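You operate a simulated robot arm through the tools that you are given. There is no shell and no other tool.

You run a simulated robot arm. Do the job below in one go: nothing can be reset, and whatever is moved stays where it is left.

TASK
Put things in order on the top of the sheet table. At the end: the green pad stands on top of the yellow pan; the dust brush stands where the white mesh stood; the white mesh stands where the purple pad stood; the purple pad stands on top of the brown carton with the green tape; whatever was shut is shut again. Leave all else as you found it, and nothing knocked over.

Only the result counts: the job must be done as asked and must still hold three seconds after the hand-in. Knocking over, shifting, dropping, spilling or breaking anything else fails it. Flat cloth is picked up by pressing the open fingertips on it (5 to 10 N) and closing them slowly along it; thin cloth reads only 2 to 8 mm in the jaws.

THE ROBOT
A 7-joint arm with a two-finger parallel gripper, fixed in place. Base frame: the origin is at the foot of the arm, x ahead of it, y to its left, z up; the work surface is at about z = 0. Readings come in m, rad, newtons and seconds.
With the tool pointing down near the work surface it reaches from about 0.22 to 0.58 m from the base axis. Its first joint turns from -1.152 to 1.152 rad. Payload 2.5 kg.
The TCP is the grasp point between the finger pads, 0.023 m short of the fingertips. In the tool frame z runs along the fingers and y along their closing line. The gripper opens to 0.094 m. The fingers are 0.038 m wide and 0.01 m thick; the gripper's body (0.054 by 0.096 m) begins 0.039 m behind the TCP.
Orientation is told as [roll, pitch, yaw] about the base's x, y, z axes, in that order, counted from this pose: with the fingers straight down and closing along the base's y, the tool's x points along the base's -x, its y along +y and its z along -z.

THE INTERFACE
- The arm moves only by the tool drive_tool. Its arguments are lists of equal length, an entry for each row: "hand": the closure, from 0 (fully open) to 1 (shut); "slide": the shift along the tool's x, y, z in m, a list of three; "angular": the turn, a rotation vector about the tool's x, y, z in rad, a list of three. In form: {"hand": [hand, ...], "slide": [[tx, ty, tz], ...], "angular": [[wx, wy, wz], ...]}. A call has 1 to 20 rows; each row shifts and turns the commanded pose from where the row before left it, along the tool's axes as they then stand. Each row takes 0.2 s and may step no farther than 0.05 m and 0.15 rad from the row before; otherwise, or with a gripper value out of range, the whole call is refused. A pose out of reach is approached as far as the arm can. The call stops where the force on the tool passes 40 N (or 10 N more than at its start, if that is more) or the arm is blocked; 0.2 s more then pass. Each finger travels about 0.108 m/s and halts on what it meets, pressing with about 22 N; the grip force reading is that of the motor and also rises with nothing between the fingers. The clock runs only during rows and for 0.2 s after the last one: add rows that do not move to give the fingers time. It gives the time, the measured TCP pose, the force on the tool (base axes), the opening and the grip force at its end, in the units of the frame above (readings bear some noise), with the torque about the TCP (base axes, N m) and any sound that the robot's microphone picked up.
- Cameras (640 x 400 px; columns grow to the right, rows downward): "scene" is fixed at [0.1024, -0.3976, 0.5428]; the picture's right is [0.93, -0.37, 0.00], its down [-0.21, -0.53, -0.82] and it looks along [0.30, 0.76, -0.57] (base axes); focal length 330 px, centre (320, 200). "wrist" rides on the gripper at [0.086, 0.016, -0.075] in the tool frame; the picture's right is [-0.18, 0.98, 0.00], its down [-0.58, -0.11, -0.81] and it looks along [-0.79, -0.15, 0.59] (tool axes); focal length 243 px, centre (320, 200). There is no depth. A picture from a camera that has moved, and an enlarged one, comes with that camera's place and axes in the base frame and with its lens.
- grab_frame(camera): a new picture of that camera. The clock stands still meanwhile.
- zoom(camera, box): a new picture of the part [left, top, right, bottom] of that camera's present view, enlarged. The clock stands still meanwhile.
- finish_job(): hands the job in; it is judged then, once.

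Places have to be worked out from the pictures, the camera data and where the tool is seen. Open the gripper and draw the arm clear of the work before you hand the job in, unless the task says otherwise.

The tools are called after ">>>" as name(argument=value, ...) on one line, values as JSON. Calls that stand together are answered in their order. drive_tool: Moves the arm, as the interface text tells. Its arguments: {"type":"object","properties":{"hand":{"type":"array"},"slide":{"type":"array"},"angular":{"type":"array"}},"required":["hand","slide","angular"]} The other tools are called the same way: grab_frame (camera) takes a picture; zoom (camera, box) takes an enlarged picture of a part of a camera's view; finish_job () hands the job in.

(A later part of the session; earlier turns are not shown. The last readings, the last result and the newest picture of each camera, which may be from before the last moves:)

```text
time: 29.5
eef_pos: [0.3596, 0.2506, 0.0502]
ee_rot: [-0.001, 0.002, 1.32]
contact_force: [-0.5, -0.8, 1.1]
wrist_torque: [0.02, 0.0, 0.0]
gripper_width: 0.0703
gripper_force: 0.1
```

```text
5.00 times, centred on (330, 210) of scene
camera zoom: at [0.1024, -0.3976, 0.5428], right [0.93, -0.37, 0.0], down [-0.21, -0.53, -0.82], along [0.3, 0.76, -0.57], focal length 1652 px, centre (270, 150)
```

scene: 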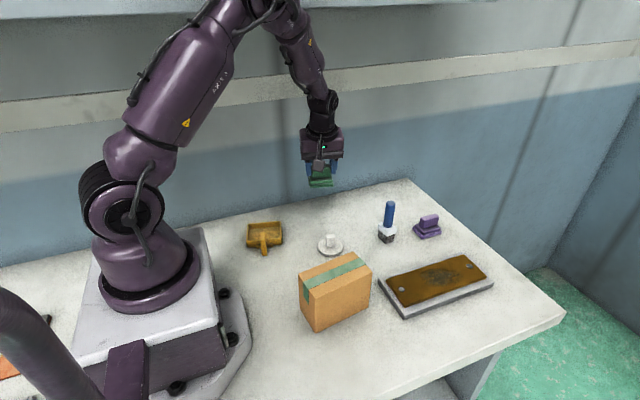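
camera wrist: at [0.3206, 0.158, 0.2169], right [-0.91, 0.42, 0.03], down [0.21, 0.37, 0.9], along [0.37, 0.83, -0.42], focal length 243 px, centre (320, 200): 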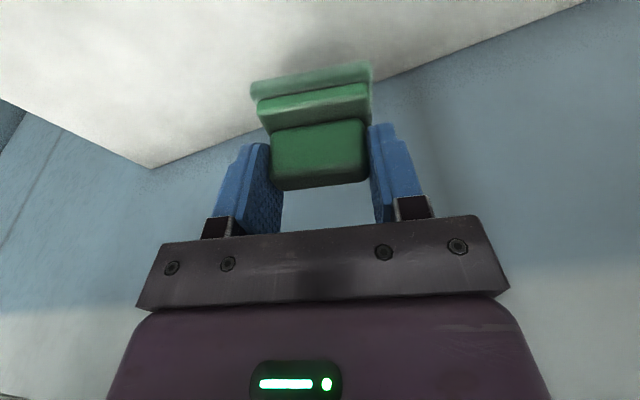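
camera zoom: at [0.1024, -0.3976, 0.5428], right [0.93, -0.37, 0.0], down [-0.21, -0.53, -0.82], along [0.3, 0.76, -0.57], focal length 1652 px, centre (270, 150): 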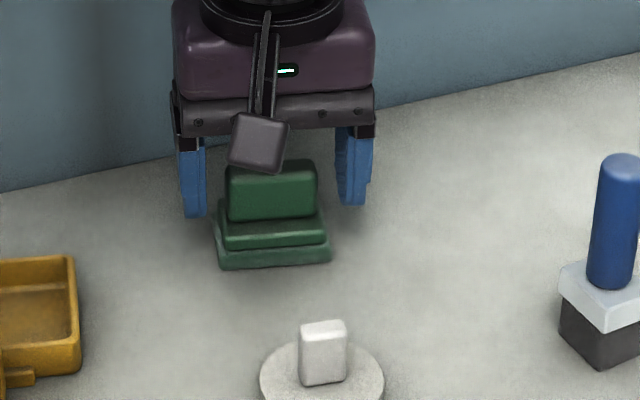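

The pad stands flat between the fingers, and the tool is vertical. I shift 3 mm along the depth, lower 3 mm and close.

>>> drive_tool(hand=[0.25, 0.35, 0.45, 0.5, 0.7, 1, 1, 1], slide=[[-0.0025, 0, 0.003], [0, 0, 0], [0, 0, 0], [0, 0, 0], [0, 0, 0], [0, 0, 0], [0, 0, 0], [0, 0, 0]], angular=[[0, 0, 0], [0, 0, 0], [0, 0, 0], [0, 0, 0], [0, 0, 0], [0, 0, 0], [0, 0, 0], [0, 0, 0]])

>>> drive_tool(hand=[1, 1, 1, 1, 1, 1, 1], slide=[[0, 0, -0.005], [0, 0, -0.01], [0, 0, -0.02], [0, 0, -0.03], [0, 0, -0.03], [0, 0, -0.02], [0, 0, 0]], angular=[[0, 0, 0], [0, 0, 0], [0, 0, 0], [0, 0, 0], [0, 0, 0], [0, 0, 0], [0, 0, 0]])

>>> zoom(camera="wrist", box=[160, 50, 480, 250])

```text
time: 31.3
eef_pos: [0.363, 0.2541, 0.0478]
ee_rot: [-0.003, 0.0, 1.319]
contact_force: [-0.8, 1.5, 0.7]
wrist_torque: [0.02, 0.06, -0.01]
gripper_width: 0.0478
gripper_force: 21.6
```

```text
time: 32.9
eef_pos: [0.3618, 0.253, 0.1596]
ee_rot: [0.001, 0.006, 1.318]
contact_force: [-1.1, 0.5, -0.1]
wrist_torque: [0.02, 0.01, 0.03]
gripper_width: 0.0477
gripper_force: 22.0
```

```text
2.00 times, centred on (320, 150) of wrist
camera zoom: at [0.3251, 0.1727, 0.235], right [-0.91, 0.42, 0.0], down [0.25, 0.54, 0.8], along [0.34, 0.73, -0.6], focal length 485 px, centre (320, 300)
```

zoom: 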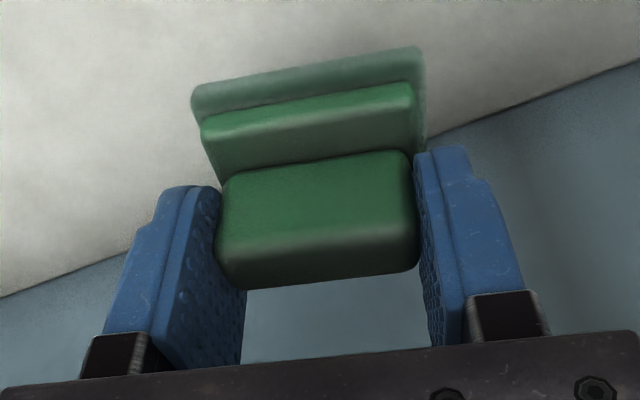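

Regripped vertically. I carry the pad to the pan at z ≈ 0.16 and lower to 0.10.

>>> drive_tool(hand=[1, 1, 1, 1, 1, 1, 1, 1, 1, 1, 1], slide=[[0.0104, 0.0244, 0], [0.0104, 0.0244, 0], [0.0104, 0.0244, 0], [0.0104, 0.0244, 0], [0.0104, 0.0244, 0], [0.0104, 0.0244, 0], [0, 0, 0], [0, 0, 0.02], [0, 0, 0.02], [0, 0, 0.02], [0, 0, 0]], angular=[[0, 0, 0], [0, 0, 0], [0, 0, 0], [0, 0, 0], [0, 0, 0], [0, 0, 0], [0, 0, 0], [0, 0, 0], [0, 0, 0], [0, 0, 0], [0, 0, 0]])

>>> zoom(camera="scene", box=[220, 180, 310, 260])

>>> zoom(camera="wrist", box=[200, 0, 440, 150])

```text
time: 35.3
eef_pos: [0.2087, 0.2154, 0.1015]
ee_rot: [0.0, 0.012, 1.284]
contact_force: [0.3, 0.2, -0.8]
wrist_torque: [0.01, 0.02, 0.0]
gripper_width: 0.0477
gripper_force: 22.0
```

```text
5.00 times, centred on (265, 220) of scene
camera zoom: at [0.1023, -0.3986, 0.5418], right [0.93, -0.37, 0.0], down [-0.21, -0.53, -0.82], along [0.3, 0.77, -0.57], focal length 1652 px, centre (595, 100)
```

zoom: 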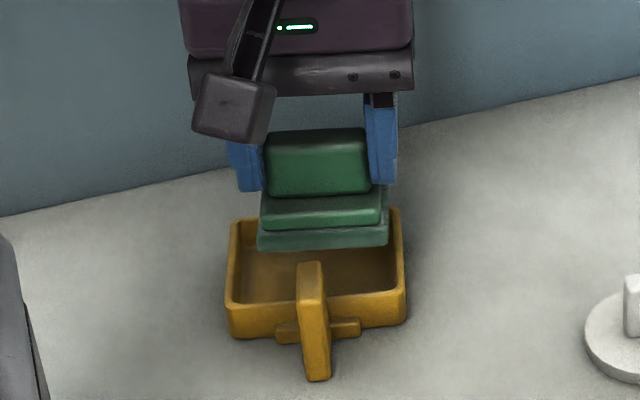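

```text
2.67 times, centred on (320, 75) of wrist
camera zoom: at [0.1691, 0.1381, 0.1769], right [-0.89, 0.45, 0.0], down [0.27, 0.54, 0.8], along [0.36, 0.71, -0.6], focal length 647 px, centre (320, 533)
```

zoom: 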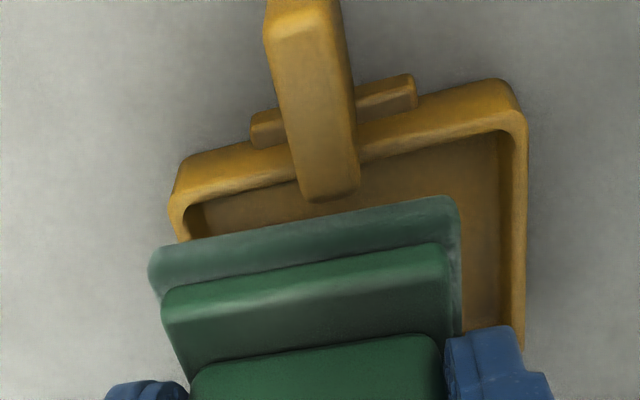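

The pose lags the command (y 0.215 vs 0.229), so I wait a moment to see whether it converges.

>>> drive_tool(hand=[1, 1, 1, 1], slide=[[0, 0, 0], [0, 0, 0], [0, 0, 0], [0, 0, 0]], angular=[[0, 0, 0], [0, 0, 0], [0, 0, 0], [0, 0, 0]])

>>> grab_frame(camera="scene")

```text
time: 36.3
eef_pos: [0.2093, 0.2155, 0.1003]
ee_rot: [0.001, 0.013, 1.287]
contact_force: [-0.5, 0.1, -1.4]
wrist_torque: [0.02, 0.02, 0.01]
gripper_width: 0.0476
gripper_force: 22.4
```

```text
taken
```

scene: 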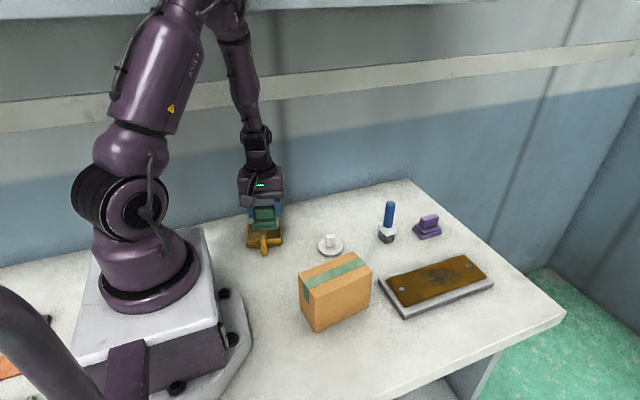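

It's stuck at a joint limit again, apparently with the elbow swung to one side. I raise to z ≈ 0.25 to see whether the pose there is reached exactly.

>>> drive_tool(hand=[1, 1, 1, 1, 1, 1, 1, 1], slide=[[0, 0, -0.025], [0, 0, -0.025], [0, 0, -0.025], [0, 0, -0.025], [0, 0, -0.025], [0, 0, -0.025], [0, 0, 0], [0, 0, 0]], angular=[[0, 0, 0], [0, 0, 0], [0, 0, 0], [0, 0, 0], [0, 0, 0], [0, 0, 0], [0, 0, 0], [0, 0, 0]])

>>> grab_frame(camera="scene")

```text
time: 37.0
eef_pos: [0.1629, 0.208, 0.108]
ee_rot: [0.147, 0.153, 1.366]
contact_force: [-0.8, -0.6, -1.6]
wrist_torque: [0.0, 0.0, -0.04]
gripper_width: 0.0473
gripper_force: 22.1
stopped in row 3: the arm was blocked; the commanded pose is now the measured one
```

```text
taken
```

scene: 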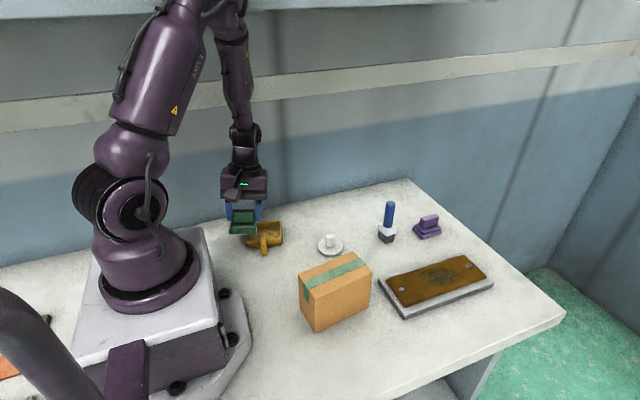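

Commanding upward made the wrist drift inward instead: the elbow seems swung out with an axis at its limit. I recover by moving outward in +x (lower azimuth) and up, in small steps, watching the pose.

>>> drive_tool(hand=[1, 1, 1, 1, 1, 1, 1, 1], slide=[[-0.0053, -0.0141, -0.0115], [-0.0053, -0.0141, -0.0115], [-0.0053, -0.0141, -0.0115], [-0.0053, -0.0141, -0.0115], [-0.0053, -0.0141, -0.0115], [-0.0053, -0.0141, -0.0115], [0, 0, 0], [0, 0, 0]], angular=[[0, 0, 0], [0, 0, 0], [0, 0, 0], [0, 0, 0], [0, 0, 0], [0, 0, 0], [0, 0, 0], [0, 0, 0]])

>>> grab_frame(camera="scene")

```text
time: 38.8
eef_pos: [0.2556, 0.2203, 0.1548]
ee_rot: [0.158, 0.182, 1.365]
contact_force: [-0.1, -0.2, -0.7]
wrist_torque: [-0.03, 0.01, -0.02]
gripper_width: 0.0476
gripper_force: 22.1
```

```text
taken
```

scene: 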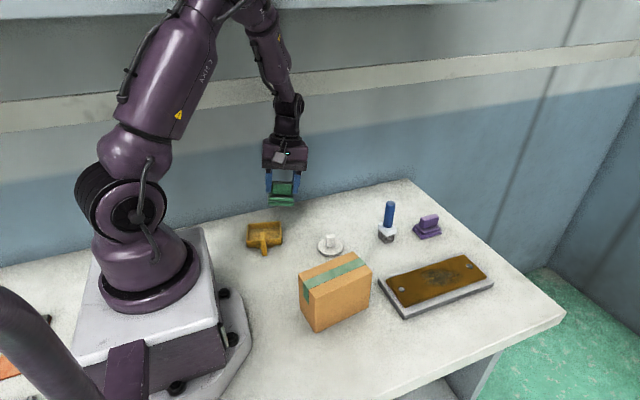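

Recovered. I level the tool, raise to z ≈ 0.24, and then I'll re-pose the arm (sweep to low azimuth, extend, sweep back, retract) so the elbow comes back into line.

>>> drive_tool(hand=[1, 1, 1, 1, 1, 1, 1, 1], slide=[[0, 0, 0], [0, 0, 0], [0, 0, 0], [0, 0, 0], [0, 0, -0.03], [0, 0, -0.03], [0, 0, -0.03], [0, 0, 0]], angular=[[0.079, 0, 0], [0.079, 0, 0], [0, -0.091, 0], [0, -0.091, 0], [0, 0, 0], [0, 0, 0], [0, 0, 0], [0, 0, 0]])

>>> grab_frame(camera="scene")

```text
time: 40.8
eef_pos: [0.245, 0.197, 0.2217]
ee_rot: [0.057, 0.056, 1.334]
contact_force: [-0.8, 0.1, -0.8]
wrist_torque: [0.01, -0.01, 0.04]
gripper_width: 0.0474
gripper_force: 21.8
stopped in row 8: the arm was blocked; the commanded pose is now the measured one
```

```text
taken
```

scene: 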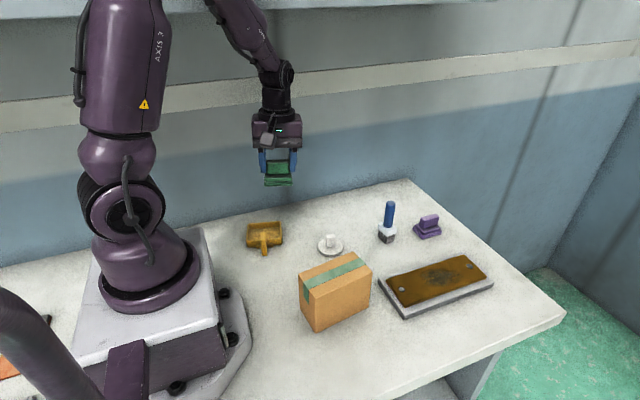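

Blocked again at azimuth ≈ 38°, so I unwind: sweep back toward azimuth ≈ -8° at the retracted radius, turning the yaw down as well.

>>> drive_tool(hand=[1, 1, 1, 1, 1, 1, 1, 1, 1, 1, 1, 1, 1, 1], slide=[[0.0279, -0.0163, -0.0019], [0.0279, -0.0163, -0.0019], [0.0279, -0.0163, -0.0019], [0.0279, -0.0163, -0.0019], [0, 0, 0], [0, 0, 0], [0, 0, 0], [0, 0, 0], [0.0149, -0.0286, -0.0025], [0.0149, -0.0286, -0.0025], [0.0149, -0.0286, -0.0025], [0.0149, -0.0286, -0.0025], [0, 0, 0], [0, 0, 0]], angular=[[0, 0, 0], [0, 0, 0], [0, 0, 0], [0, 0, 0], [0, 0, 0.14], [0, 0, 0.14], [0, 0, 0.14], [0, 0, 0.14], [0, 0, 0], [0, 0, 0], [0, 0, 0], [0, 0, 0], [0, 0, 0], [0, 0, 0]])

>>> grab_frame(camera="scene")

```text
time: 43.8
eef_pos: [0.3179, -0.0516, 0.2429]
ee_rot: [0.018, 0.073, 0.777]
contact_force: [0.3, 0.2, -0.4]
wrist_torque: [0.01, -0.02, 0.04]
gripper_width: 0.0477
gripper_force: 22.2
```

```text
taken
```

scene: 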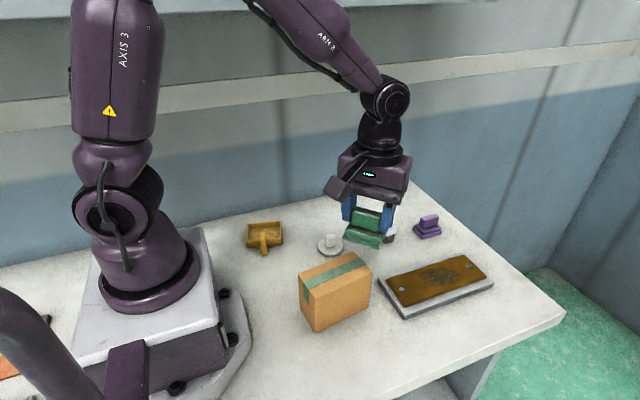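

Recovered nicely. Now I level the tool, extend outward at this azimuth, and then sweep the extended arm to the left so that the base joint does the turning.

>>> drive_tool(hand=[1, 1, 1, 1, 1, 1, 1, 1, 1, 1, 1, 1, 1, 1, 1, 1, 1], slide=[[0, 0, 0], [-0.0236, -0.033, 0], [-0.0236, -0.033, 0], [-0.0236, -0.033, 0], [-0.0236, -0.033, 0], [-0.0236, -0.033, 0], [0, 0, 0], [-0.0217, 0.0312, 0], [-0.0217, 0.0312, 0], [-0.0217, 0.0312, 0], [-0.0217, 0.0312, 0], [-0.0217, 0.0312, 0], [-0.0217, 0.0312, 0], [-0.0217, 0.0312, 0], [-0.0217, 0.0312, 0], [-0.0217, 0.0312, 0], [0, 0, 0]], angular=[[0.018, -0.073, 0], [0, 0, 0], [0, 0, 0], [0, 0, 0], [0, 0, 0], [0, 0, 0], [0, 0, 0], [0, 0, 0], [0, 0, 0], [0, 0, 0], [0, 0, 0], [0, 0, 0], [0, 0, 0], [0, 0, 0], [0, 0, 0], [0, 0, 0], [0, 0, 0]])

>>> grab_frame(camera="scene")

```text
time: 47.6
eef_pos: [0.4758, 0.2249, 0.2388]
ee_rot: [-0.006, 0.022, 0.725]
contact_force: [0.2, -0.1, -0.8]
wrist_torque: [-0.02, 0.01, 0.01]
gripper_width: 0.0476
gripper_force: 22.2
stopped in row 17: the arm was blocked; the commanded pose is now the measured one
```

```text
taken
```

scene: 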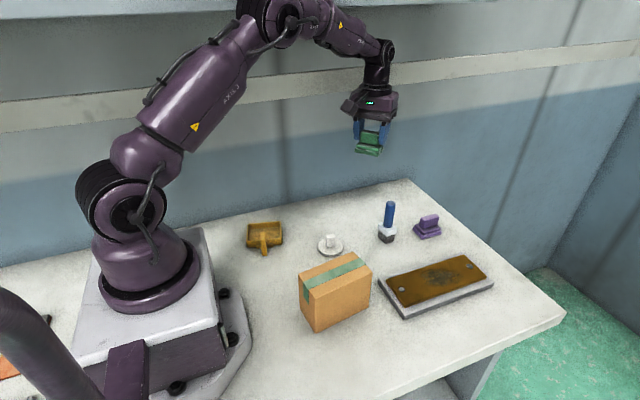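

Blocked again, this time extended at wrist y ≈ 0.23. I suspect a real obstacle toward +y (a shelf or rail overhead on the back wall), so I examine the upper part of the scene.

>>> zoom(camera="scene", box=[160, 0, 480, 200])

>>> zoom(camera="scene", box=[0, 0, 240, 150])

>>> grab_frame(camera="wrist")

```text
2.00 times, centred on (320, 100) of scene
camera zoom: at [0.1026, -0.3973, 0.5427], right [0.93, -0.37, 0.0], down [-0.21, -0.53, -0.82], along [0.3, 0.76, -0.57], focal length 661 px, centre (320, 400)
```

zoom: 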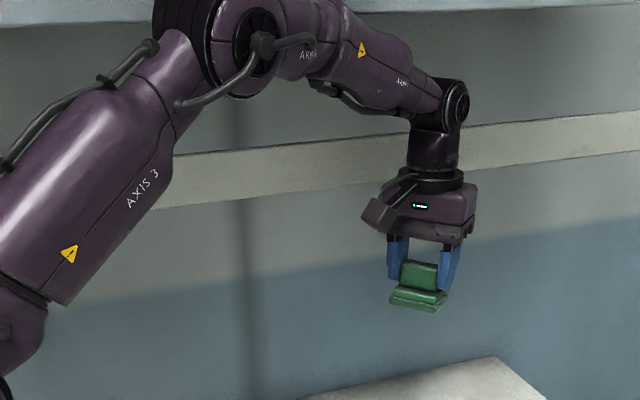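

```text
2.67 times, centred on (120, 75) of scene
camera zoom: at [0.1026, -0.3973, 0.5427], right [0.93, -0.37, 0.0], down [-0.21, -0.53, -0.82], along [0.3, 0.76, -0.57], focal length 881 px, centre (853, 533)
```

zoom: 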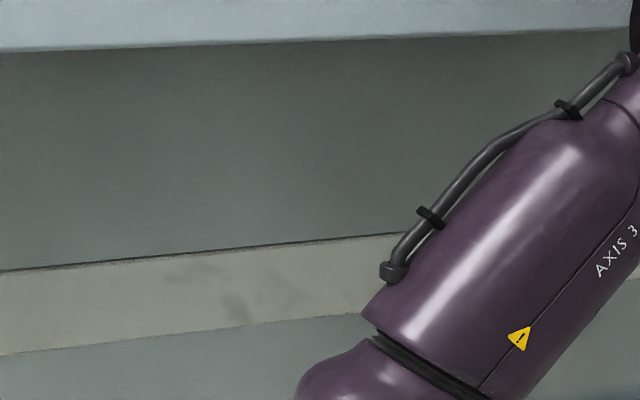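

```text
taken
camera wrist: at [0.4017, 0.1807, 0.3138], right [-0.51, 0.86, -0.01], down [0.52, 0.32, 0.79], along [0.68, 0.4, -0.61], focal length 243 px, centre (320, 200)
```

wrist: 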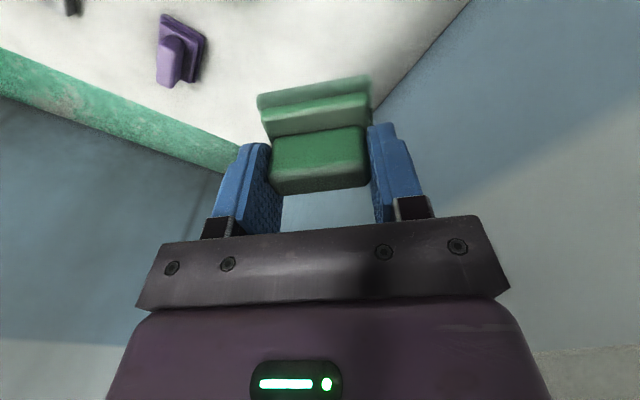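

The pose error here looks like the whole arm being short of rotation about the base axis. I zoom on the shoulder and base to judge what the first joint is doing.

>>> zoom(camera="scene", box=[40, 120, 240, 320])

>>> zoom(camera="scene", box=[0, 240, 256, 400])

```text
2.00 times, centred on (140, 220) of scene
camera zoom: at [0.1026, -0.3973, 0.5427], right [0.93, -0.37, 0.0], down [-0.21, -0.53, -0.82], along [0.3, 0.76, -0.57], focal length 661 px, centre (680, 160)
```

zoom: 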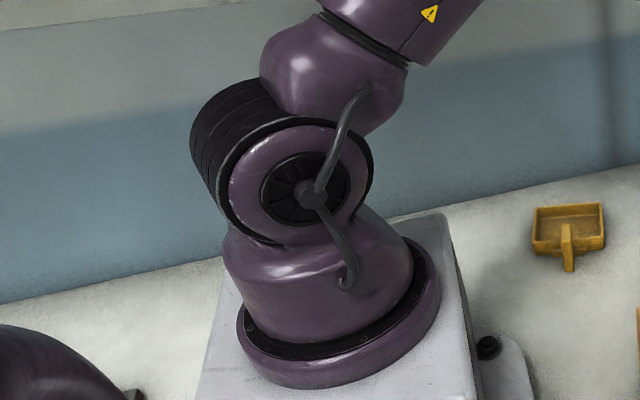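

```text
2.50 times, centred on (128, 320) of scene
camera zoom: at [0.1026, -0.3973, 0.5427], right [0.93, -0.37, 0.0], down [-0.21, -0.53, -0.82], along [0.3, 0.76, -0.57], focal length 826 px, centre (800, -100)
```

zoom: 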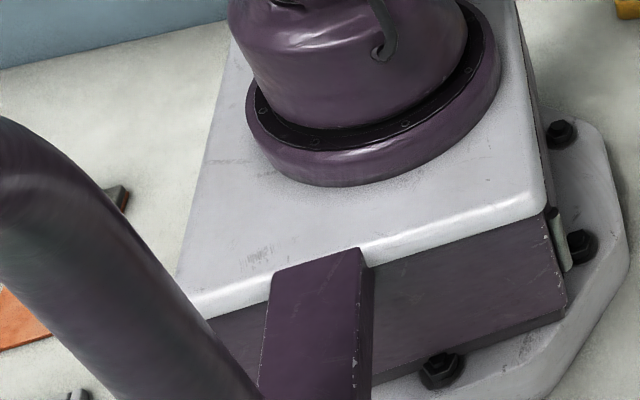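

Reviewing all the stalls, they fit an overhead shelf (lower edge at z ≈ 0.49, front around y ≈ 0.15–0.2): the forearm/elbow hits it whenever it swings left too high. So I must reach the pan with the elbow kept to the right and the hand low. I first swing the extended arm back to the right.

>>> drive_tool(hand=[1, 1, 1, 1, 1, 1, 1, 1, 1, 1, 1, 1, 1, 1], slide=[[0, 0, 0], [0.0219, -0.0288, 0.0022], [0.0219, -0.0288, 0.0022], [0.0219, -0.0288, 0.0022], [0.0219, -0.0288, 0.0022], [0.0219, -0.0288, 0.0022], [0.0219, -0.0288, 0.0022], [0.0219, -0.0288, 0.0022], [0.0219, -0.0288, 0.0022], [0.0219, -0.0288, 0.0022], [0.0368, -0.0164, 0], [0.0368, -0.0164, 0], [0.0368, -0.0164, 0], [0, 0, 0]], angular=[[-0.006, -0.022, 0], [0, 0, 0], [0, 0, 0], [0, 0, 0], [0, 0, 0], [0, 0, 0], [0, 0, 0], [0, 0, 0], [0, 0, 0], [0, 0, 0], [0, 0, 0], [0, 0, 0], [0, 0, 0], [0, 0, 0]])

>>> grab_frame(camera="scene")

```text
time: 50.6
eef_pos: [0.4535, -0.2124, 0.2182]
ee_rot: [0.0, -0.003, 0.729]
contact_force: [0.0, 0.2, -1.0]
wrist_torque: [-0.01, -0.01, -0.01]
gripper_width: 0.0474
gripper_force: 22.1
```

```text
taken
```

scene: 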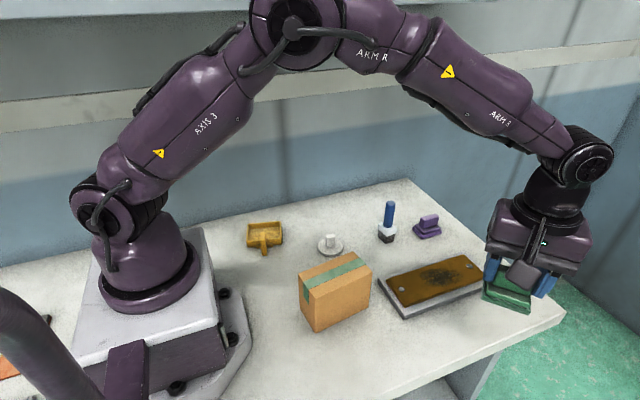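

The arm is now straight and free, and everything on the table is unchanged. From here I turn the hand to look toward +y and upward to see the shelf with the wrist camera and locate its front edge.

>>> drive_tool(hand=[1, 1, 1, 1, 1, 1, 1, 1, 1, 1, 1], slide=[[0, 0, 0], [0, 0, 0], [0, 0, 0], [0, 0, 0], [0, 0, 0], [0, 0, 0], [0, 0, 0], [0, 0, 0], [0, 0, 0], [0, 0, 0], [0, 0, 0]], angular=[[0, 0, -0.14], [0, 0, -0.14], [0, 0, -0.14], [0, 0, -0.14], [0, 0, -0.14], [0, 0, -0.14], [0, -0.14, 0], [0, -0.14, 0], [0, -0.14, 0], [0, -0.14, 0], [0, 0, 0]])

>>> grab_frame(camera="wrist")

>>> grab_frame(camera="scene")

```text
time: 53.0
eef_pos: [0.4524, -0.2075, 0.2165]
ee_rot: [-0.003, -0.565, 1.569]
contact_force: [-0.6, -0.1, -0.2]
wrist_torque: [-0.02, -0.02, 0.0]
gripper_width: 0.0478
gripper_force: 21.4
```

```text
taken
camera wrist: at [0.4352, -0.3214, 0.2335], right [-0.98, 0.16, 0.1], down [0.11, 0.06, 0.99], along [0.15, 0.99, -0.07], focal length 243 px, centre (320, 200)
```

wrist: 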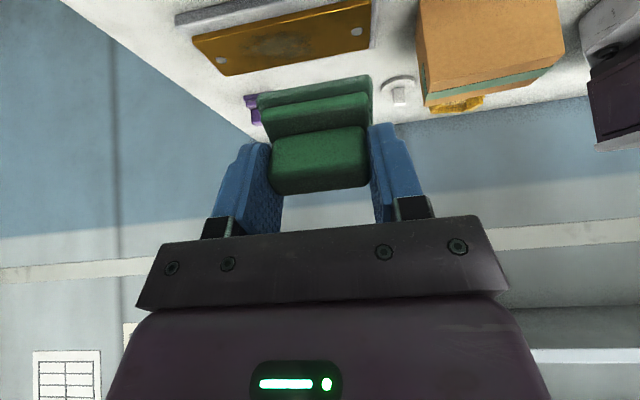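

```text
taken
```

scene: 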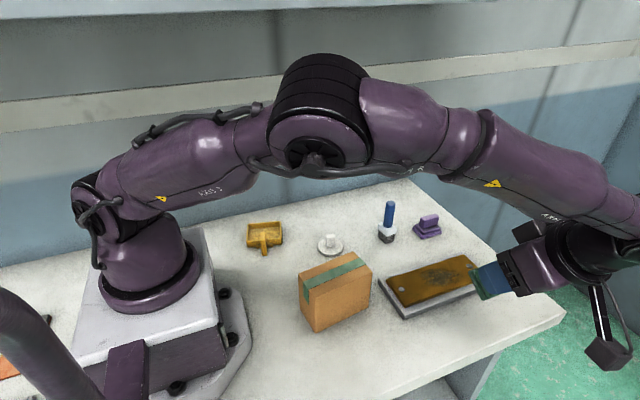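

The wrist camera now shows the beam and, above it, the shelf's underside and front face (right part of the picture; it isn't visible on the left). I zoom to measure.

>>> zoom(camera="wrist", box=[480, 200, 640, 400])

>>> zoom(camera="wrist", box=[0, 200, 160, 400])

>>> zoom(camera="scene", box=[400, 0, 640, 150])

```text
2.00 times, centred on (560, 300) of wrist
camera zoom: at [0.4352, -0.3214, 0.2335], right [-0.98, 0.16, 0.1], down [0.11, 0.06, 0.99], along [0.15, 0.99, -0.07], focal length 485 px, centre (-160, 0)
```

zoom: 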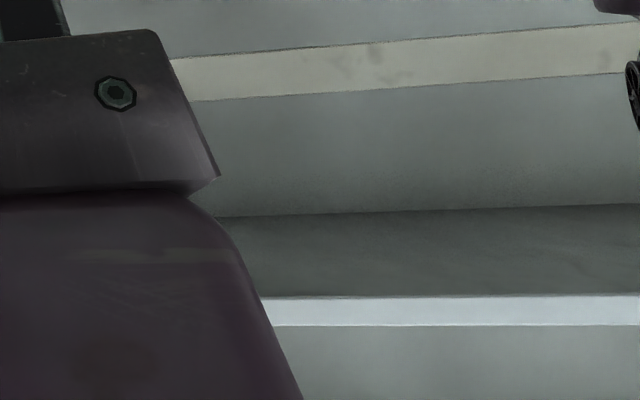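

```text
2.00 times, centred on (80, 300) of wrist
camera zoom: at [0.4352, -0.3214, 0.2335], right [-0.98, 0.16, 0.1], down [0.11, 0.06, 0.99], along [0.15, 0.99, -0.07], focal length 485 px, centre (800, 0)
```

zoom: 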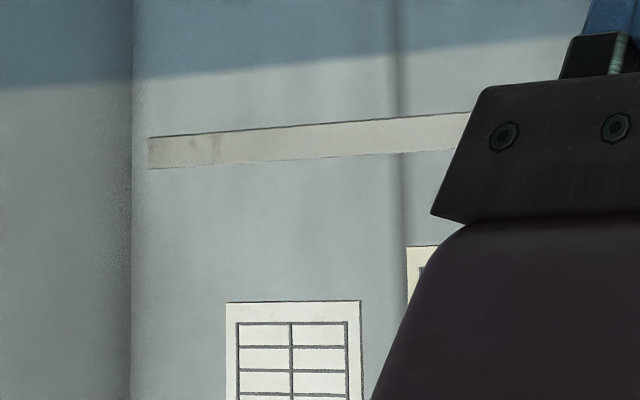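

```text
2.67 times, centred on (520, 75) of scene
camera zoom: at [0.1024, -0.3976, 0.5428], right [0.93, -0.37, 0.0], down [-0.21, -0.53, -0.82], along [0.3, 0.76, -0.57], focal length 881 px, centre (-213, 533)
```

zoom: 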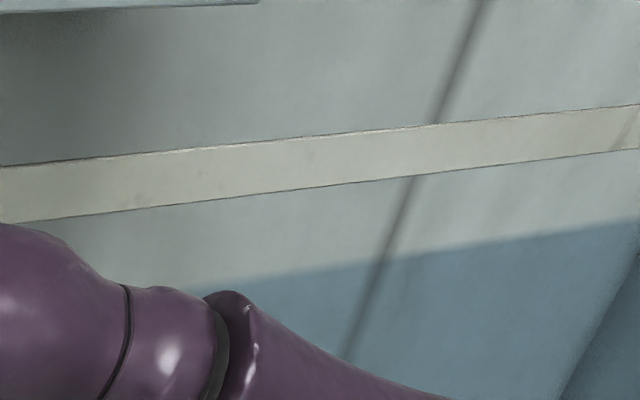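

Triangulated: the shelf's underside is at z ≈ 0.497 with its front at y ≈ 0.162, wall at y ≈ 0.345. So I level the tool, set yaw 1.316, and retract at this low azimuth; then I'll sweep left while staying low, so the elbow stays on the right, clear of the shelf.

>>> drive_tool(hand=[1, 1, 1, 1, 1, 1, 1, 1, 1, 1, 1, 1, 1], slide=[[0, 0, 0], [0, 0, 0], [0, 0, 0], [0, 0, 0], [0, 0, 0], [0, 0, 0], [-0.0055, 0.0328, 0.005], [-0.0055, 0.0328, 0.005], [-0.0055, 0.0328, 0.005], [-0.0055, 0.0328, 0.005], [-0.0055, 0.0328, 0.005], [0, 0, 0], [0, 0, 0]], angular=[[0, 0.14, 0], [0, 0.14, 0], [0, 0.14, 0], [0, 0.14, 0], [0, 0, 0.127], [0, 0, 0.126], [0, 0, 0], [0, 0, 0], [0, 0, 0], [0, 0, 0], [0, 0, 0], [0, 0, 0], [0, 0, 0]])

>>> grab_frame(camera="scene")

```text
time: 55.8
eef_pos: [0.2989, -0.1418, 0.1935]
ee_rot: [-0.002, -0.003, 1.314]
contact_force: [-0.7, 0.8, -0.5]
wrist_torque: [-0.01, 0.01, -0.01]
gripper_width: 0.0475
gripper_force: 22.0
```

```text
taken
```

scene: 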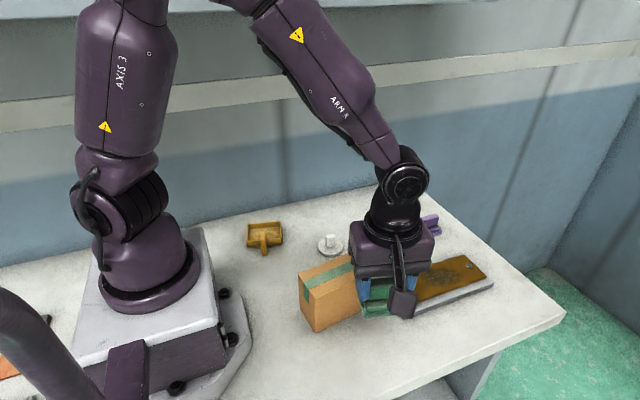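

All good so far. I sweep left along an arc at z 0.19 → 0.15 to (0.31, 0.113), passing over the carton with clearance.

>>> drive_tool(hand=[1, 1, 1, 1, 1, 1, 1, 1, 1, 1], slide=[[-0.0366, 0.0003, 0], [-0.0366, 0.0003, 0], [-0.0366, 0.0003, 0], [-0.0366, 0.0003, 0], [-0.0258, 0.0132, 0.01], [-0.0258, 0.0132, 0.01], [-0.0258, 0.0132, 0.01], [-0.0258, 0.0132, 0.01], [0, 0, 0], [0, 0, 0]], angular=[[0, 0, 0], [0, 0, 0], [0, 0, 0], [0, 0, 0], [0, 0, 0], [0, 0, 0], [0, 0, 0], [0, 0, 0], [0, 0, 0], [0, 0, 0]])

>>> grab_frame(camera="scene")

```text
time: 58.0
eef_pos: [0.3118, 0.1134, 0.1528]
ee_rot: [-0.003, -0.005, 1.315]
contact_force: [-0.5, 0.0, -0.1]
wrist_torque: [0.07, -0.02, 0.0]
gripper_width: 0.0475
gripper_force: 21.4
```

```text
taken
```

scene: 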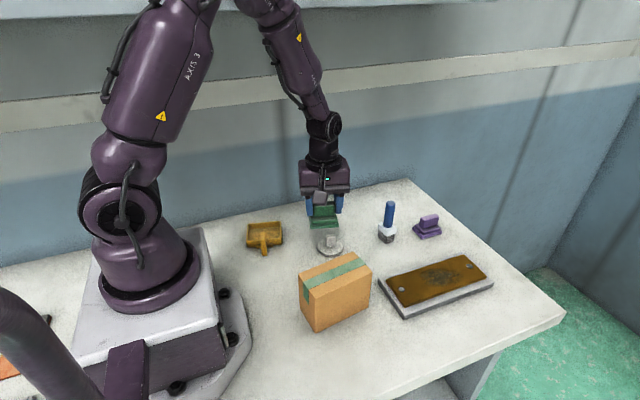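

Reached precisely. Continue the arc to (0.26, 0.18) and then toward the pan, staying low.

>>> drive_tool(hand=[1, 1, 1, 1, 1, 1, 1, 1], slide=[[-0.0174, 0.0218, 0.0083], [-0.0174, 0.0218, 0.0083], [-0.0174, 0.0218, 0.0083], [-0.0112, 0.0219, 0.0033], [-0.0112, 0.0219, 0.0033], [-0.0112, 0.0219, 0.0033], [0, 0, 0], [0, 0, 0]], angular=[[0, 0, 0], [0, 0, 0], [0, 0, 0], [0, 0, 0], [0, 0, 0], [0, 0, 0], [0, 0, 0], [0, 0, 0]])

>>> grab_frame(camera="scene")

>>> zoom(camera="wrist", box=[200, 0, 440, 150])

```text
time: 60.0
eef_pos: [0.2269, 0.2075, 0.1194]
ee_rot: [-0.012, 0.005, 1.224]
contact_force: [0.0, 0.7, -0.5]
wrist_torque: [-0.02, -0.02, -0.03]
gripper_width: 0.0473
gripper_force: 21.7
stopped in row 8: the arm was blocked; the commanded pose is now the measured one
```

```text
taken
```

scene: 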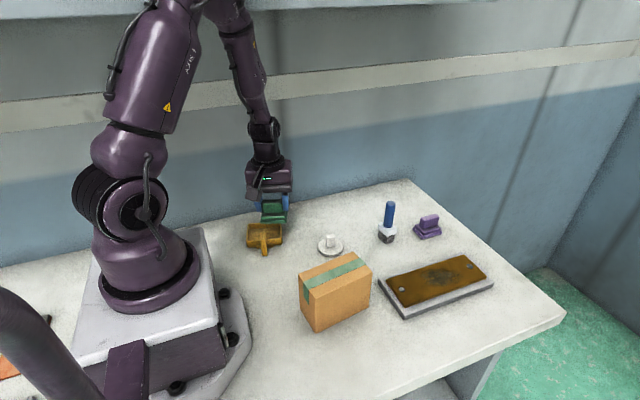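

```text
2.67 times, centred on (320, 75) of wrist
camera zoom: at [0.1819, 0.1322, 0.1939], right [-0.86, 0.51, -0.01], down [0.29, 0.52, 0.8], along [0.41, 0.69, -0.59], focal length 647 px, centre (320, 533)
```

zoom: 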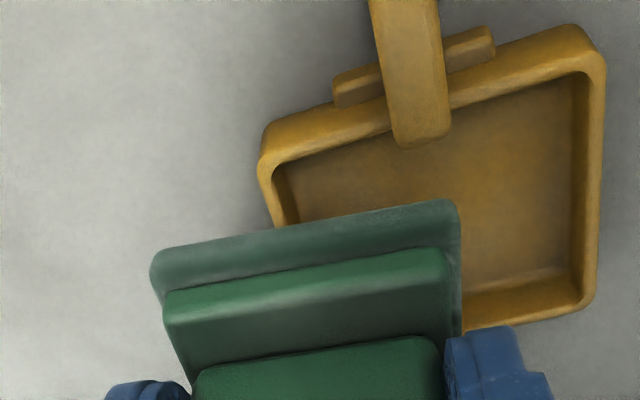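

Blocked again, with the whole arm short by 0.09 rad of base rotation. I zoom on the elbow/shelf region and the shoulder to see what is in contact.

>>> zoom(camera="scene", box=[80, 0, 320, 150])

>>> zoom(camera="scene", box=[40, 120, 240, 320])

>>> grab_frame(camera="wrist")

```text
2.67 times, centred on (200, 75) of scene
camera zoom: at [0.1024, -0.3975, 0.5425], right [0.93, -0.37, 0.0], down [-0.21, -0.53, -0.82], along [0.3, 0.76, -0.57], focal length 881 px, centre (640, 533)
```

zoom: 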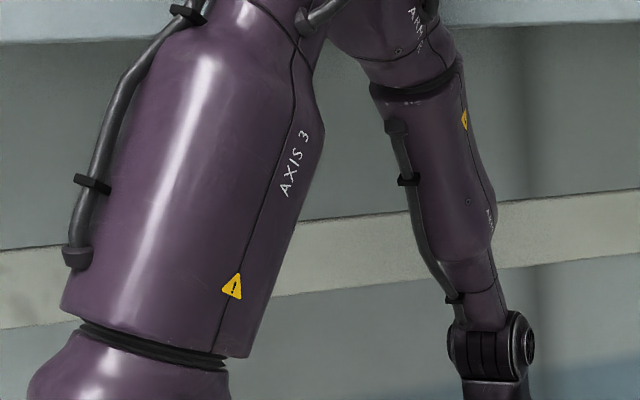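

```text
2.00 times, centred on (140, 220) of scene
camera zoom: at [0.1024, -0.3975, 0.5425], right [0.93, -0.37, 0.0], down [-0.21, -0.53, -0.82], along [0.3, 0.76, -0.57], focal length 661 px, centre (680, 160)
```

zoom: 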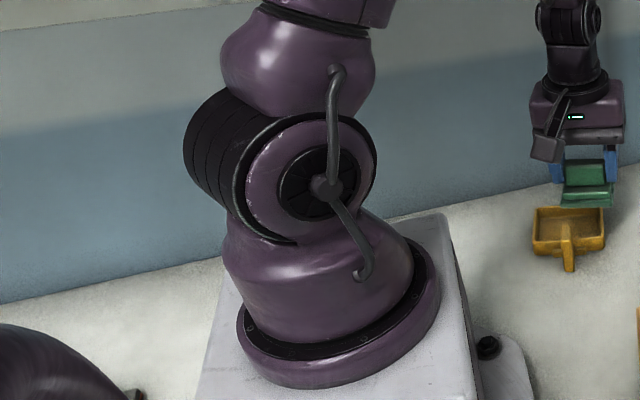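

```text
taken
camera wrist: at [0.1819, 0.1322, 0.1939], right [-0.86, 0.51, -0.01], down [0.29, 0.52, 0.8], along [0.41, 0.69, -0.59], focal length 243 px, centre (320, 200)
```

wrist: 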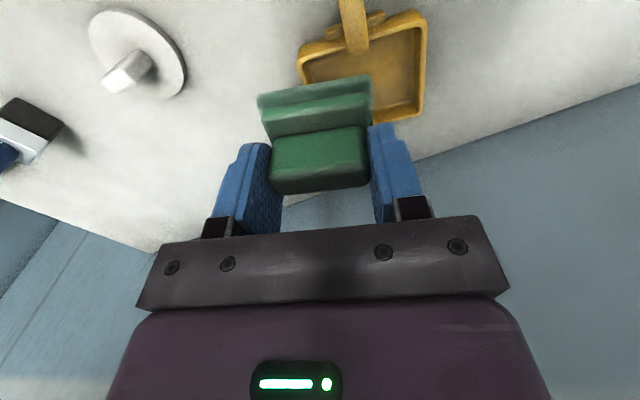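

The elbow is already to the right but not enough: its housing still meets the shelf edge. I'll wind the arm further: back off, extend, sweep right extended, retract high, and sweep left with the upper arm upright so more of the turn goes into the elbow swivel.

>>> drive_tool(hand=[1, 1, 1, 1, 1, 1, 1, 1, 1, 1, 1, 1, 1, 1, 1, 1, 1, 1, 1], slide=[[0.0152, -0.0276, -0.0125], [0.0152, -0.0276, -0.0125], [0.0152, -0.0276, -0.0125], [0.0152, -0.0276, -0.0125], [0, 0, 0], [-0.0172, -0.0286, -0.014], [-0.0172, -0.0286, -0.014], [-0.0172, -0.0286, -0.014], [-0.0172, -0.0286, -0.014], [-0.0172, -0.0286, -0.014], [0.0399, -0.0104, 0], [0.0399, -0.0104, 0], [0.0399, -0.0104, 0], [0.0399, -0.0104, 0], [0.0399, -0.0104, 0], [0.0399, -0.0104, 0], [0.0399, -0.0104, 0], [0.0399, -0.0104, 0], [0, 0, 0]], angular=[[0, 0, 0], [0, 0, 0], [0, 0, 0], [0, 0, 0], [0, 0, -0.092], [0, 0, 0], [0, 0, 0], [0, 0, 0], [0, 0, 0], [0, 0, 0], [0, 0, 0], [0, 0, 0], [0, 0, 0], [0, 0, 0], [0, 0, 0], [0, 0, 0], [0, 0, 0], [0, 0, 0], [0, 0, 0]])

>>> grab_frame(camera="scene")

```text
time: 64.0
eef_pos: [0.4694, -0.1634, 0.2451]
ee_rot: [-0.01, 0.003, 1.32]
contact_force: [0.4, 0.1, -0.5]
wrist_torque: [0.02, -0.06, 0.02]
gripper_width: 0.0473
gripper_force: 21.5
```

```text
taken
```

scene: 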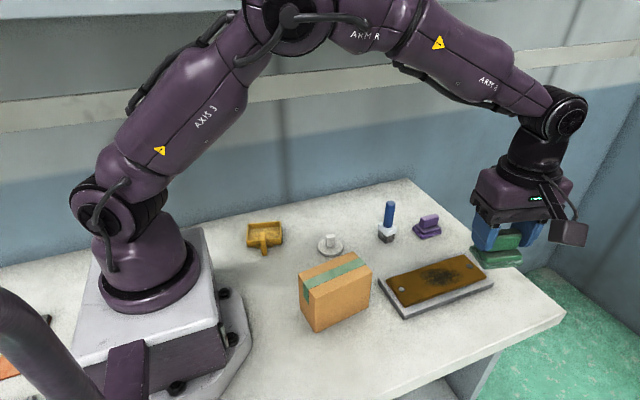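

Good. Now retract high to r ≈ 0.30 and sweep left at z ≈ 0.26 to (0.282, 0.103).

>>> drive_tool(hand=[1, 1, 1, 1, 1, 1, 1, 1, 1, 1, 1, 1, 1, 1], slide=[[-0.0024, 0.0323, -0.0025], [-0.0024, 0.0323, -0.0025], [-0.0024, 0.0323, -0.0025], [-0.0024, 0.0323, -0.0025], [-0.0024, 0.0323, -0.0025], [-0.0024, 0.0323, -0.0025], [0, 0, 0], [-0.0335, 0.0036, 0], [-0.0335, 0.0036, 0], [-0.0335, 0.0036, 0], [-0.0317, 0.0145, 0], [-0.0317, 0.0145, 0], [-0.0317, 0.0145, 0], [0, 0, 0]], angular=[[0, 0, 0], [0, 0, 0], [0, 0, 0], [0, 0, 0], [0, 0, 0], [0, 0, 0], [0, 0, 0], [0, 0, 0], [0, 0, 0], [0, 0, 0], [0, 0, 0], [0, 0, 0], [0, 0, 0], [0, 0, 0]])

>>> grab_frame(camera="scene")

>>> zoom(camera="scene", box=[40, 120, 240, 320])

```text
time: 67.0
eef_pos: [0.2806, 0.1011, 0.2569]
ee_rot: [-0.01, 0.003, 1.317]
contact_force: [-0.7, 1.4, -0.3]
wrist_torque: [-0.03, -0.04, -0.01]
gripper_width: 0.0475
gripper_force: 21.4
```

```text
taken
```

scene: 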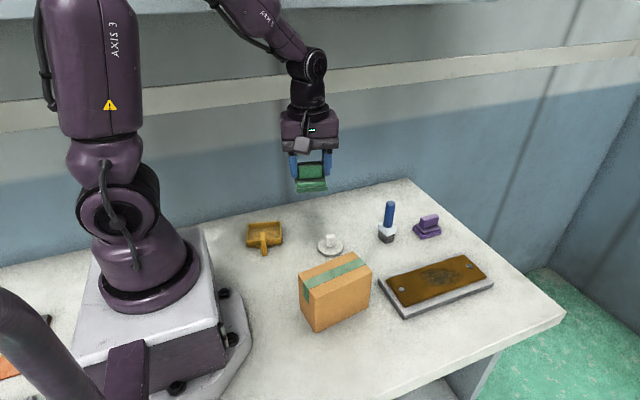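

```text
2.00 times, centred on (140, 220) of scene
camera zoom: at [0.1024, -0.3976, 0.5428], right [0.93, -0.37, 0.0], down [-0.21, -0.53, -0.82], along [0.3, 0.76, -0.57], focal length 661 px, centre (680, 160)
```

zoom: 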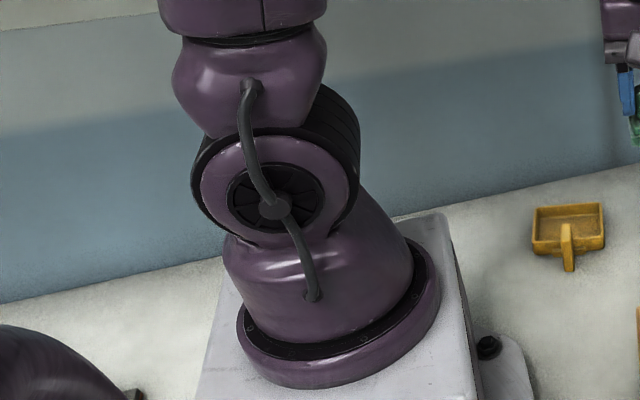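

The first joint is now around -5° at azimuth 20° — a larger elbow swivel. I lower to z ≈ 0.14 and move to (0.235, 0.19, 0.12), checking before the last bit.

>>> drive_tool(hand=[1, 1, 1, 1, 1, 1, 1, 1, 1], slide=[[-0.0039, 0.0038, 0.0293], [-0.0039, 0.0038, 0.0293], [-0.0039, 0.0038, 0.0293], [-0.0039, 0.0038, 0.0293], [-0.0196, 0.0172, 0.0067], [-0.0196, 0.0172, 0.0067], [-0.0196, 0.0172, 0.0067], [0, 0, 0], [0, 0, 0]], angular=[[0, 0, 0], [0, 0, 0], [0, 0, 0], [0, 0, 0], [0, 0, 0], [0, 0, 0], [0, 0, 0], [0, 0, 0], [0, 0, 0]])

>>> grab_frame(camera="scene")

>>> zoom(camera="scene", box=[40, 120, 240, 320])

```text
time: 69.0
eef_pos: [0.2363, 0.1908, 0.1159]
ee_rot: [-0.013, 0.004, 1.318]
contact_force: [0.4, -0.2, -0.4]
wrist_torque: [0.0, 0.0, 0.01]
gripper_width: 0.0477
gripper_force: 22.0
```

```text
taken
```

scene: 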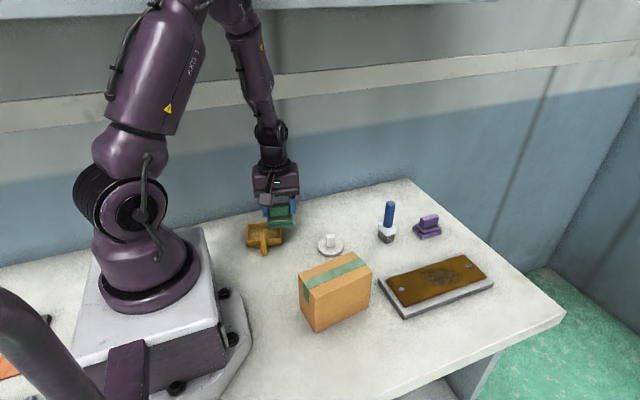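

```text
2.00 times, centred on (140, 220) of scene
camera zoom: at [0.1024, -0.3976, 0.5428], right [0.93, -0.37, 0.0], down [-0.21, -0.53, -0.82], along [0.3, 0.76, -0.57], focal length 661 px, centre (680, 160)
```

zoom: 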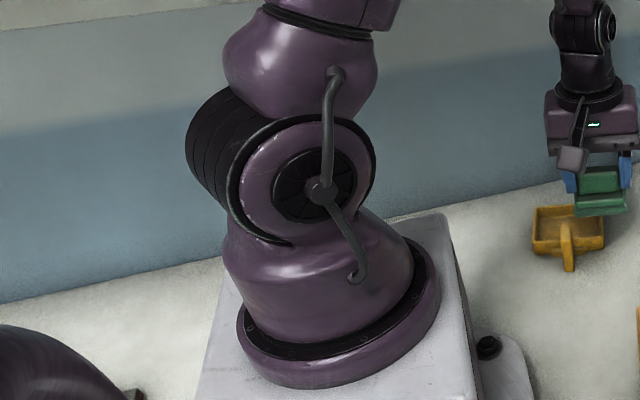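

The swivel barely changes, so the pan can't be reached with an upright tool under this shelf. Better: regrip the pad across the thin sides of its handle with the tool leaning strongly (≈1.0 rad, wrist toward +x), which keeps the elbow below the shelf at the pan. First I return to the free spot (0.36, 0.25) and set the pad down, already aligned with the pan.

>>> drive_tool(hand=[1, 1, 1, 1, 1, 1, 1, 1, 1, 1], slide=[[-0.0221, -0.0262, -0.0075], [-0.0221, -0.0262, -0.0075], [-0.0221, -0.0262, -0.0075], [-0.0221, -0.0262, -0.0075], [0, 0, 0], [0, 0, 0.022], [0, 0, 0.022], [0, 0, 0.022], [0, 0, 0.022], [0, 0, 0]], angular=[[0, 0, 0], [0, 0, 0], [0, 0, 0], [0, 0, 0], [0, 0, 0], [0, 0, 0], [0, 0, 0], [0, 0, 0], [0, 0, 0], [0, 0, 0]])

>>> zoom(camera="scene", box=[270, 170, 390, 250])

```text
time: 71.2
eef_pos: [0.3629, 0.2439, 0.0584]
ee_rot: [-0.01, 0.004, 1.32]
contact_force: [-0.5, 0.2, -1.1]
wrist_torque: [-0.03, -0.01, -0.03]
gripper_width: 0.0475
gripper_force: 21.7
```

```text
5.00 times, centred on (330, 210) of scene
camera zoom: at [0.1024, -0.3976, 0.5428], right [0.93, -0.37, 0.0], down [-0.21, -0.53, -0.82], along [0.3, 0.76, -0.57], focal length 1652 px, centre (270, 150)
```

zoom: 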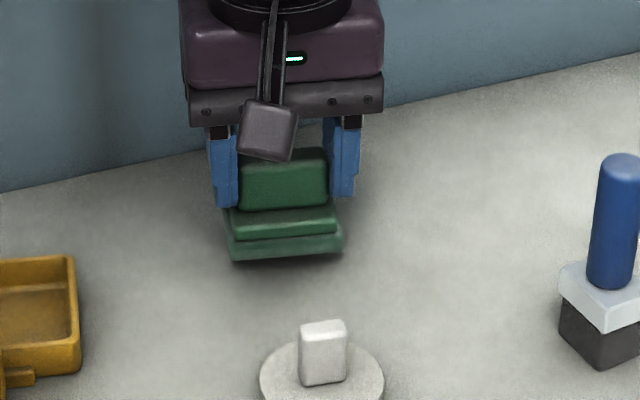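

At (0.363, 0.244), z 0.058. I correct the small roll and lower slowly to contact.

>>> drive_tool(hand=[1, 1, 1, 1, 1], slide=[[0, 0, 0.004], [0, 0, 0.004], [0, 0, 0.002], [0, 0, 0.001], [0, 0, 0]], angular=[[-0.01, 0, 0], [0, 0, 0], [0, 0, 0], [0, 0, 0], [0, 0, 0]])

```text
time: 72.4
eef_pos: [0.3607, 0.2457, 0.049]
ee_rot: [0.0, 0.004, 1.319]
contact_force: [0.7, 0.0, -1.5]
wrist_torque: [0.03, 0.04, -0.01]
gripper_width: 0.0475
gripper_force: 22.2
```

No contact yet at z 0.049; I lower another 2 mm in small steps.

>>> drive_tool(hand=[1, 1, 1], slide=[[0, 0, 0.001], [0, 0, 0.001], [0, 0, 0]], angular=[[0, 0, 0], [0, 0, 0], [0, 0, 0]])

```text
time: 73.2
eef_pos: [0.3617, 0.2458, 0.047]
ee_rot: [-0.004, 0.004, 1.321]
contact_force: [-4.1, -5.6, 24.3]
wrist_torque: [-0.03, 0.19, 0.0]
gripper_width: 0.0478
gripper_force: 22.4
```

Firm contact (24 N), so the pad is down. I ease up 1 mm, open, and rise straight up clear of the handle.

>>> drive_tool(hand=[1, 0.45, 0.4, 0.3, 0.25, 0.25, 0.25, 0.25, 0.25, 0.25, 0.25, 0.25], slide=[[0, 0, -0.001], [0, 0, 0], [0, 0, 0], [0, 0, 0], [0, 0, 0], [0, 0, -0.005], [0, 0, -0.015], [0, 0, -0.02], [0, 0, -0.03], [0, 0, -0.03], [0, 0, -0.015], [0, 0, 0]], angular=[[0, 0, 0], [0, 0, 0], [0, 0, 0], [0, 0, 0], [0, 0, 0], [0, 0, 0], [0, 0, 0], [0, 0, 0], [0, 0, 0], [0, 0, 0], [0, 0, 0], [0, 0, 0]])

>>> grab_frame(camera="scene")

>>> zoom(camera="scene", box=[290, 180, 370, 240])

>>> zoom(camera="wrist", box=[200, 0, 440, 150])

```text
time: 75.8
eef_pos: [0.3619, 0.2472, 0.1631]
ee_rot: [-0.001, 0.005, 1.32]
contact_force: [0.9, -0.2, -0.3]
wrist_torque: [-0.03, -0.02, 0.02]
gripper_width: 0.0704
gripper_force: 0.0
```

```text
taken
```

scene: 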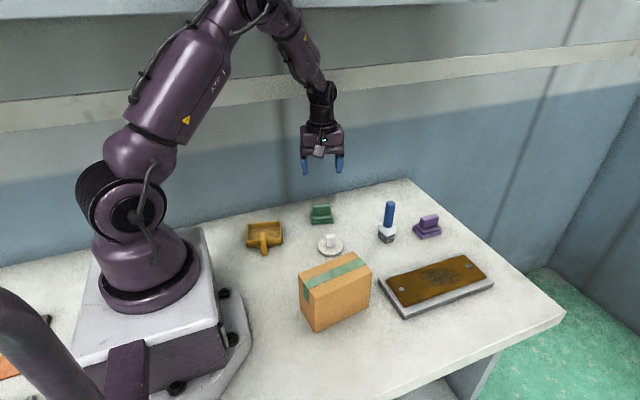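

```text
6.67 times, centred on (330, 210) of scene
camera zoom: at [0.1024, -0.3976, 0.5428], right [0.93, -0.37, 0.0], down [-0.21, -0.53, -0.82], along [0.3, 0.76, -0.57], focal length 2202 px, centre (253, 133)
```

zoom: 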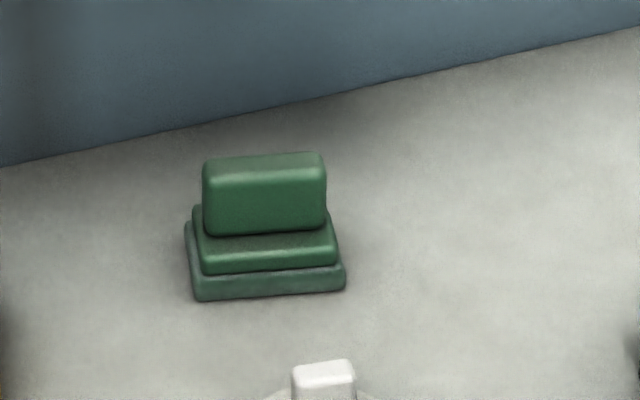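

```text
2.67 times, centred on (320, 75) of wrist
camera zoom: at [0.3257, 0.168, 0.2386], right [-0.91, 0.42, 0.0], down [0.25, 0.54, 0.8], along [0.34, 0.73, -0.59], focal length 647 px, centre (320, 533)
```

zoom: 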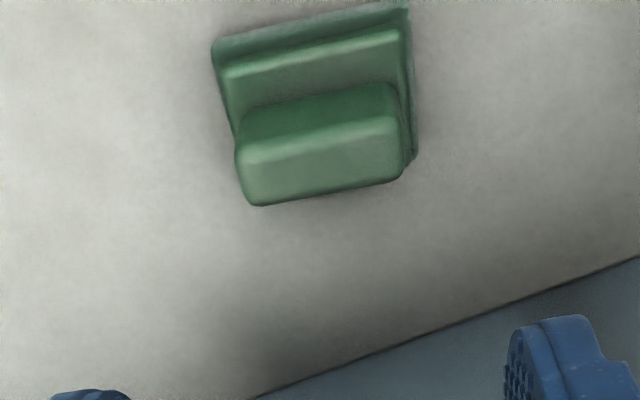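

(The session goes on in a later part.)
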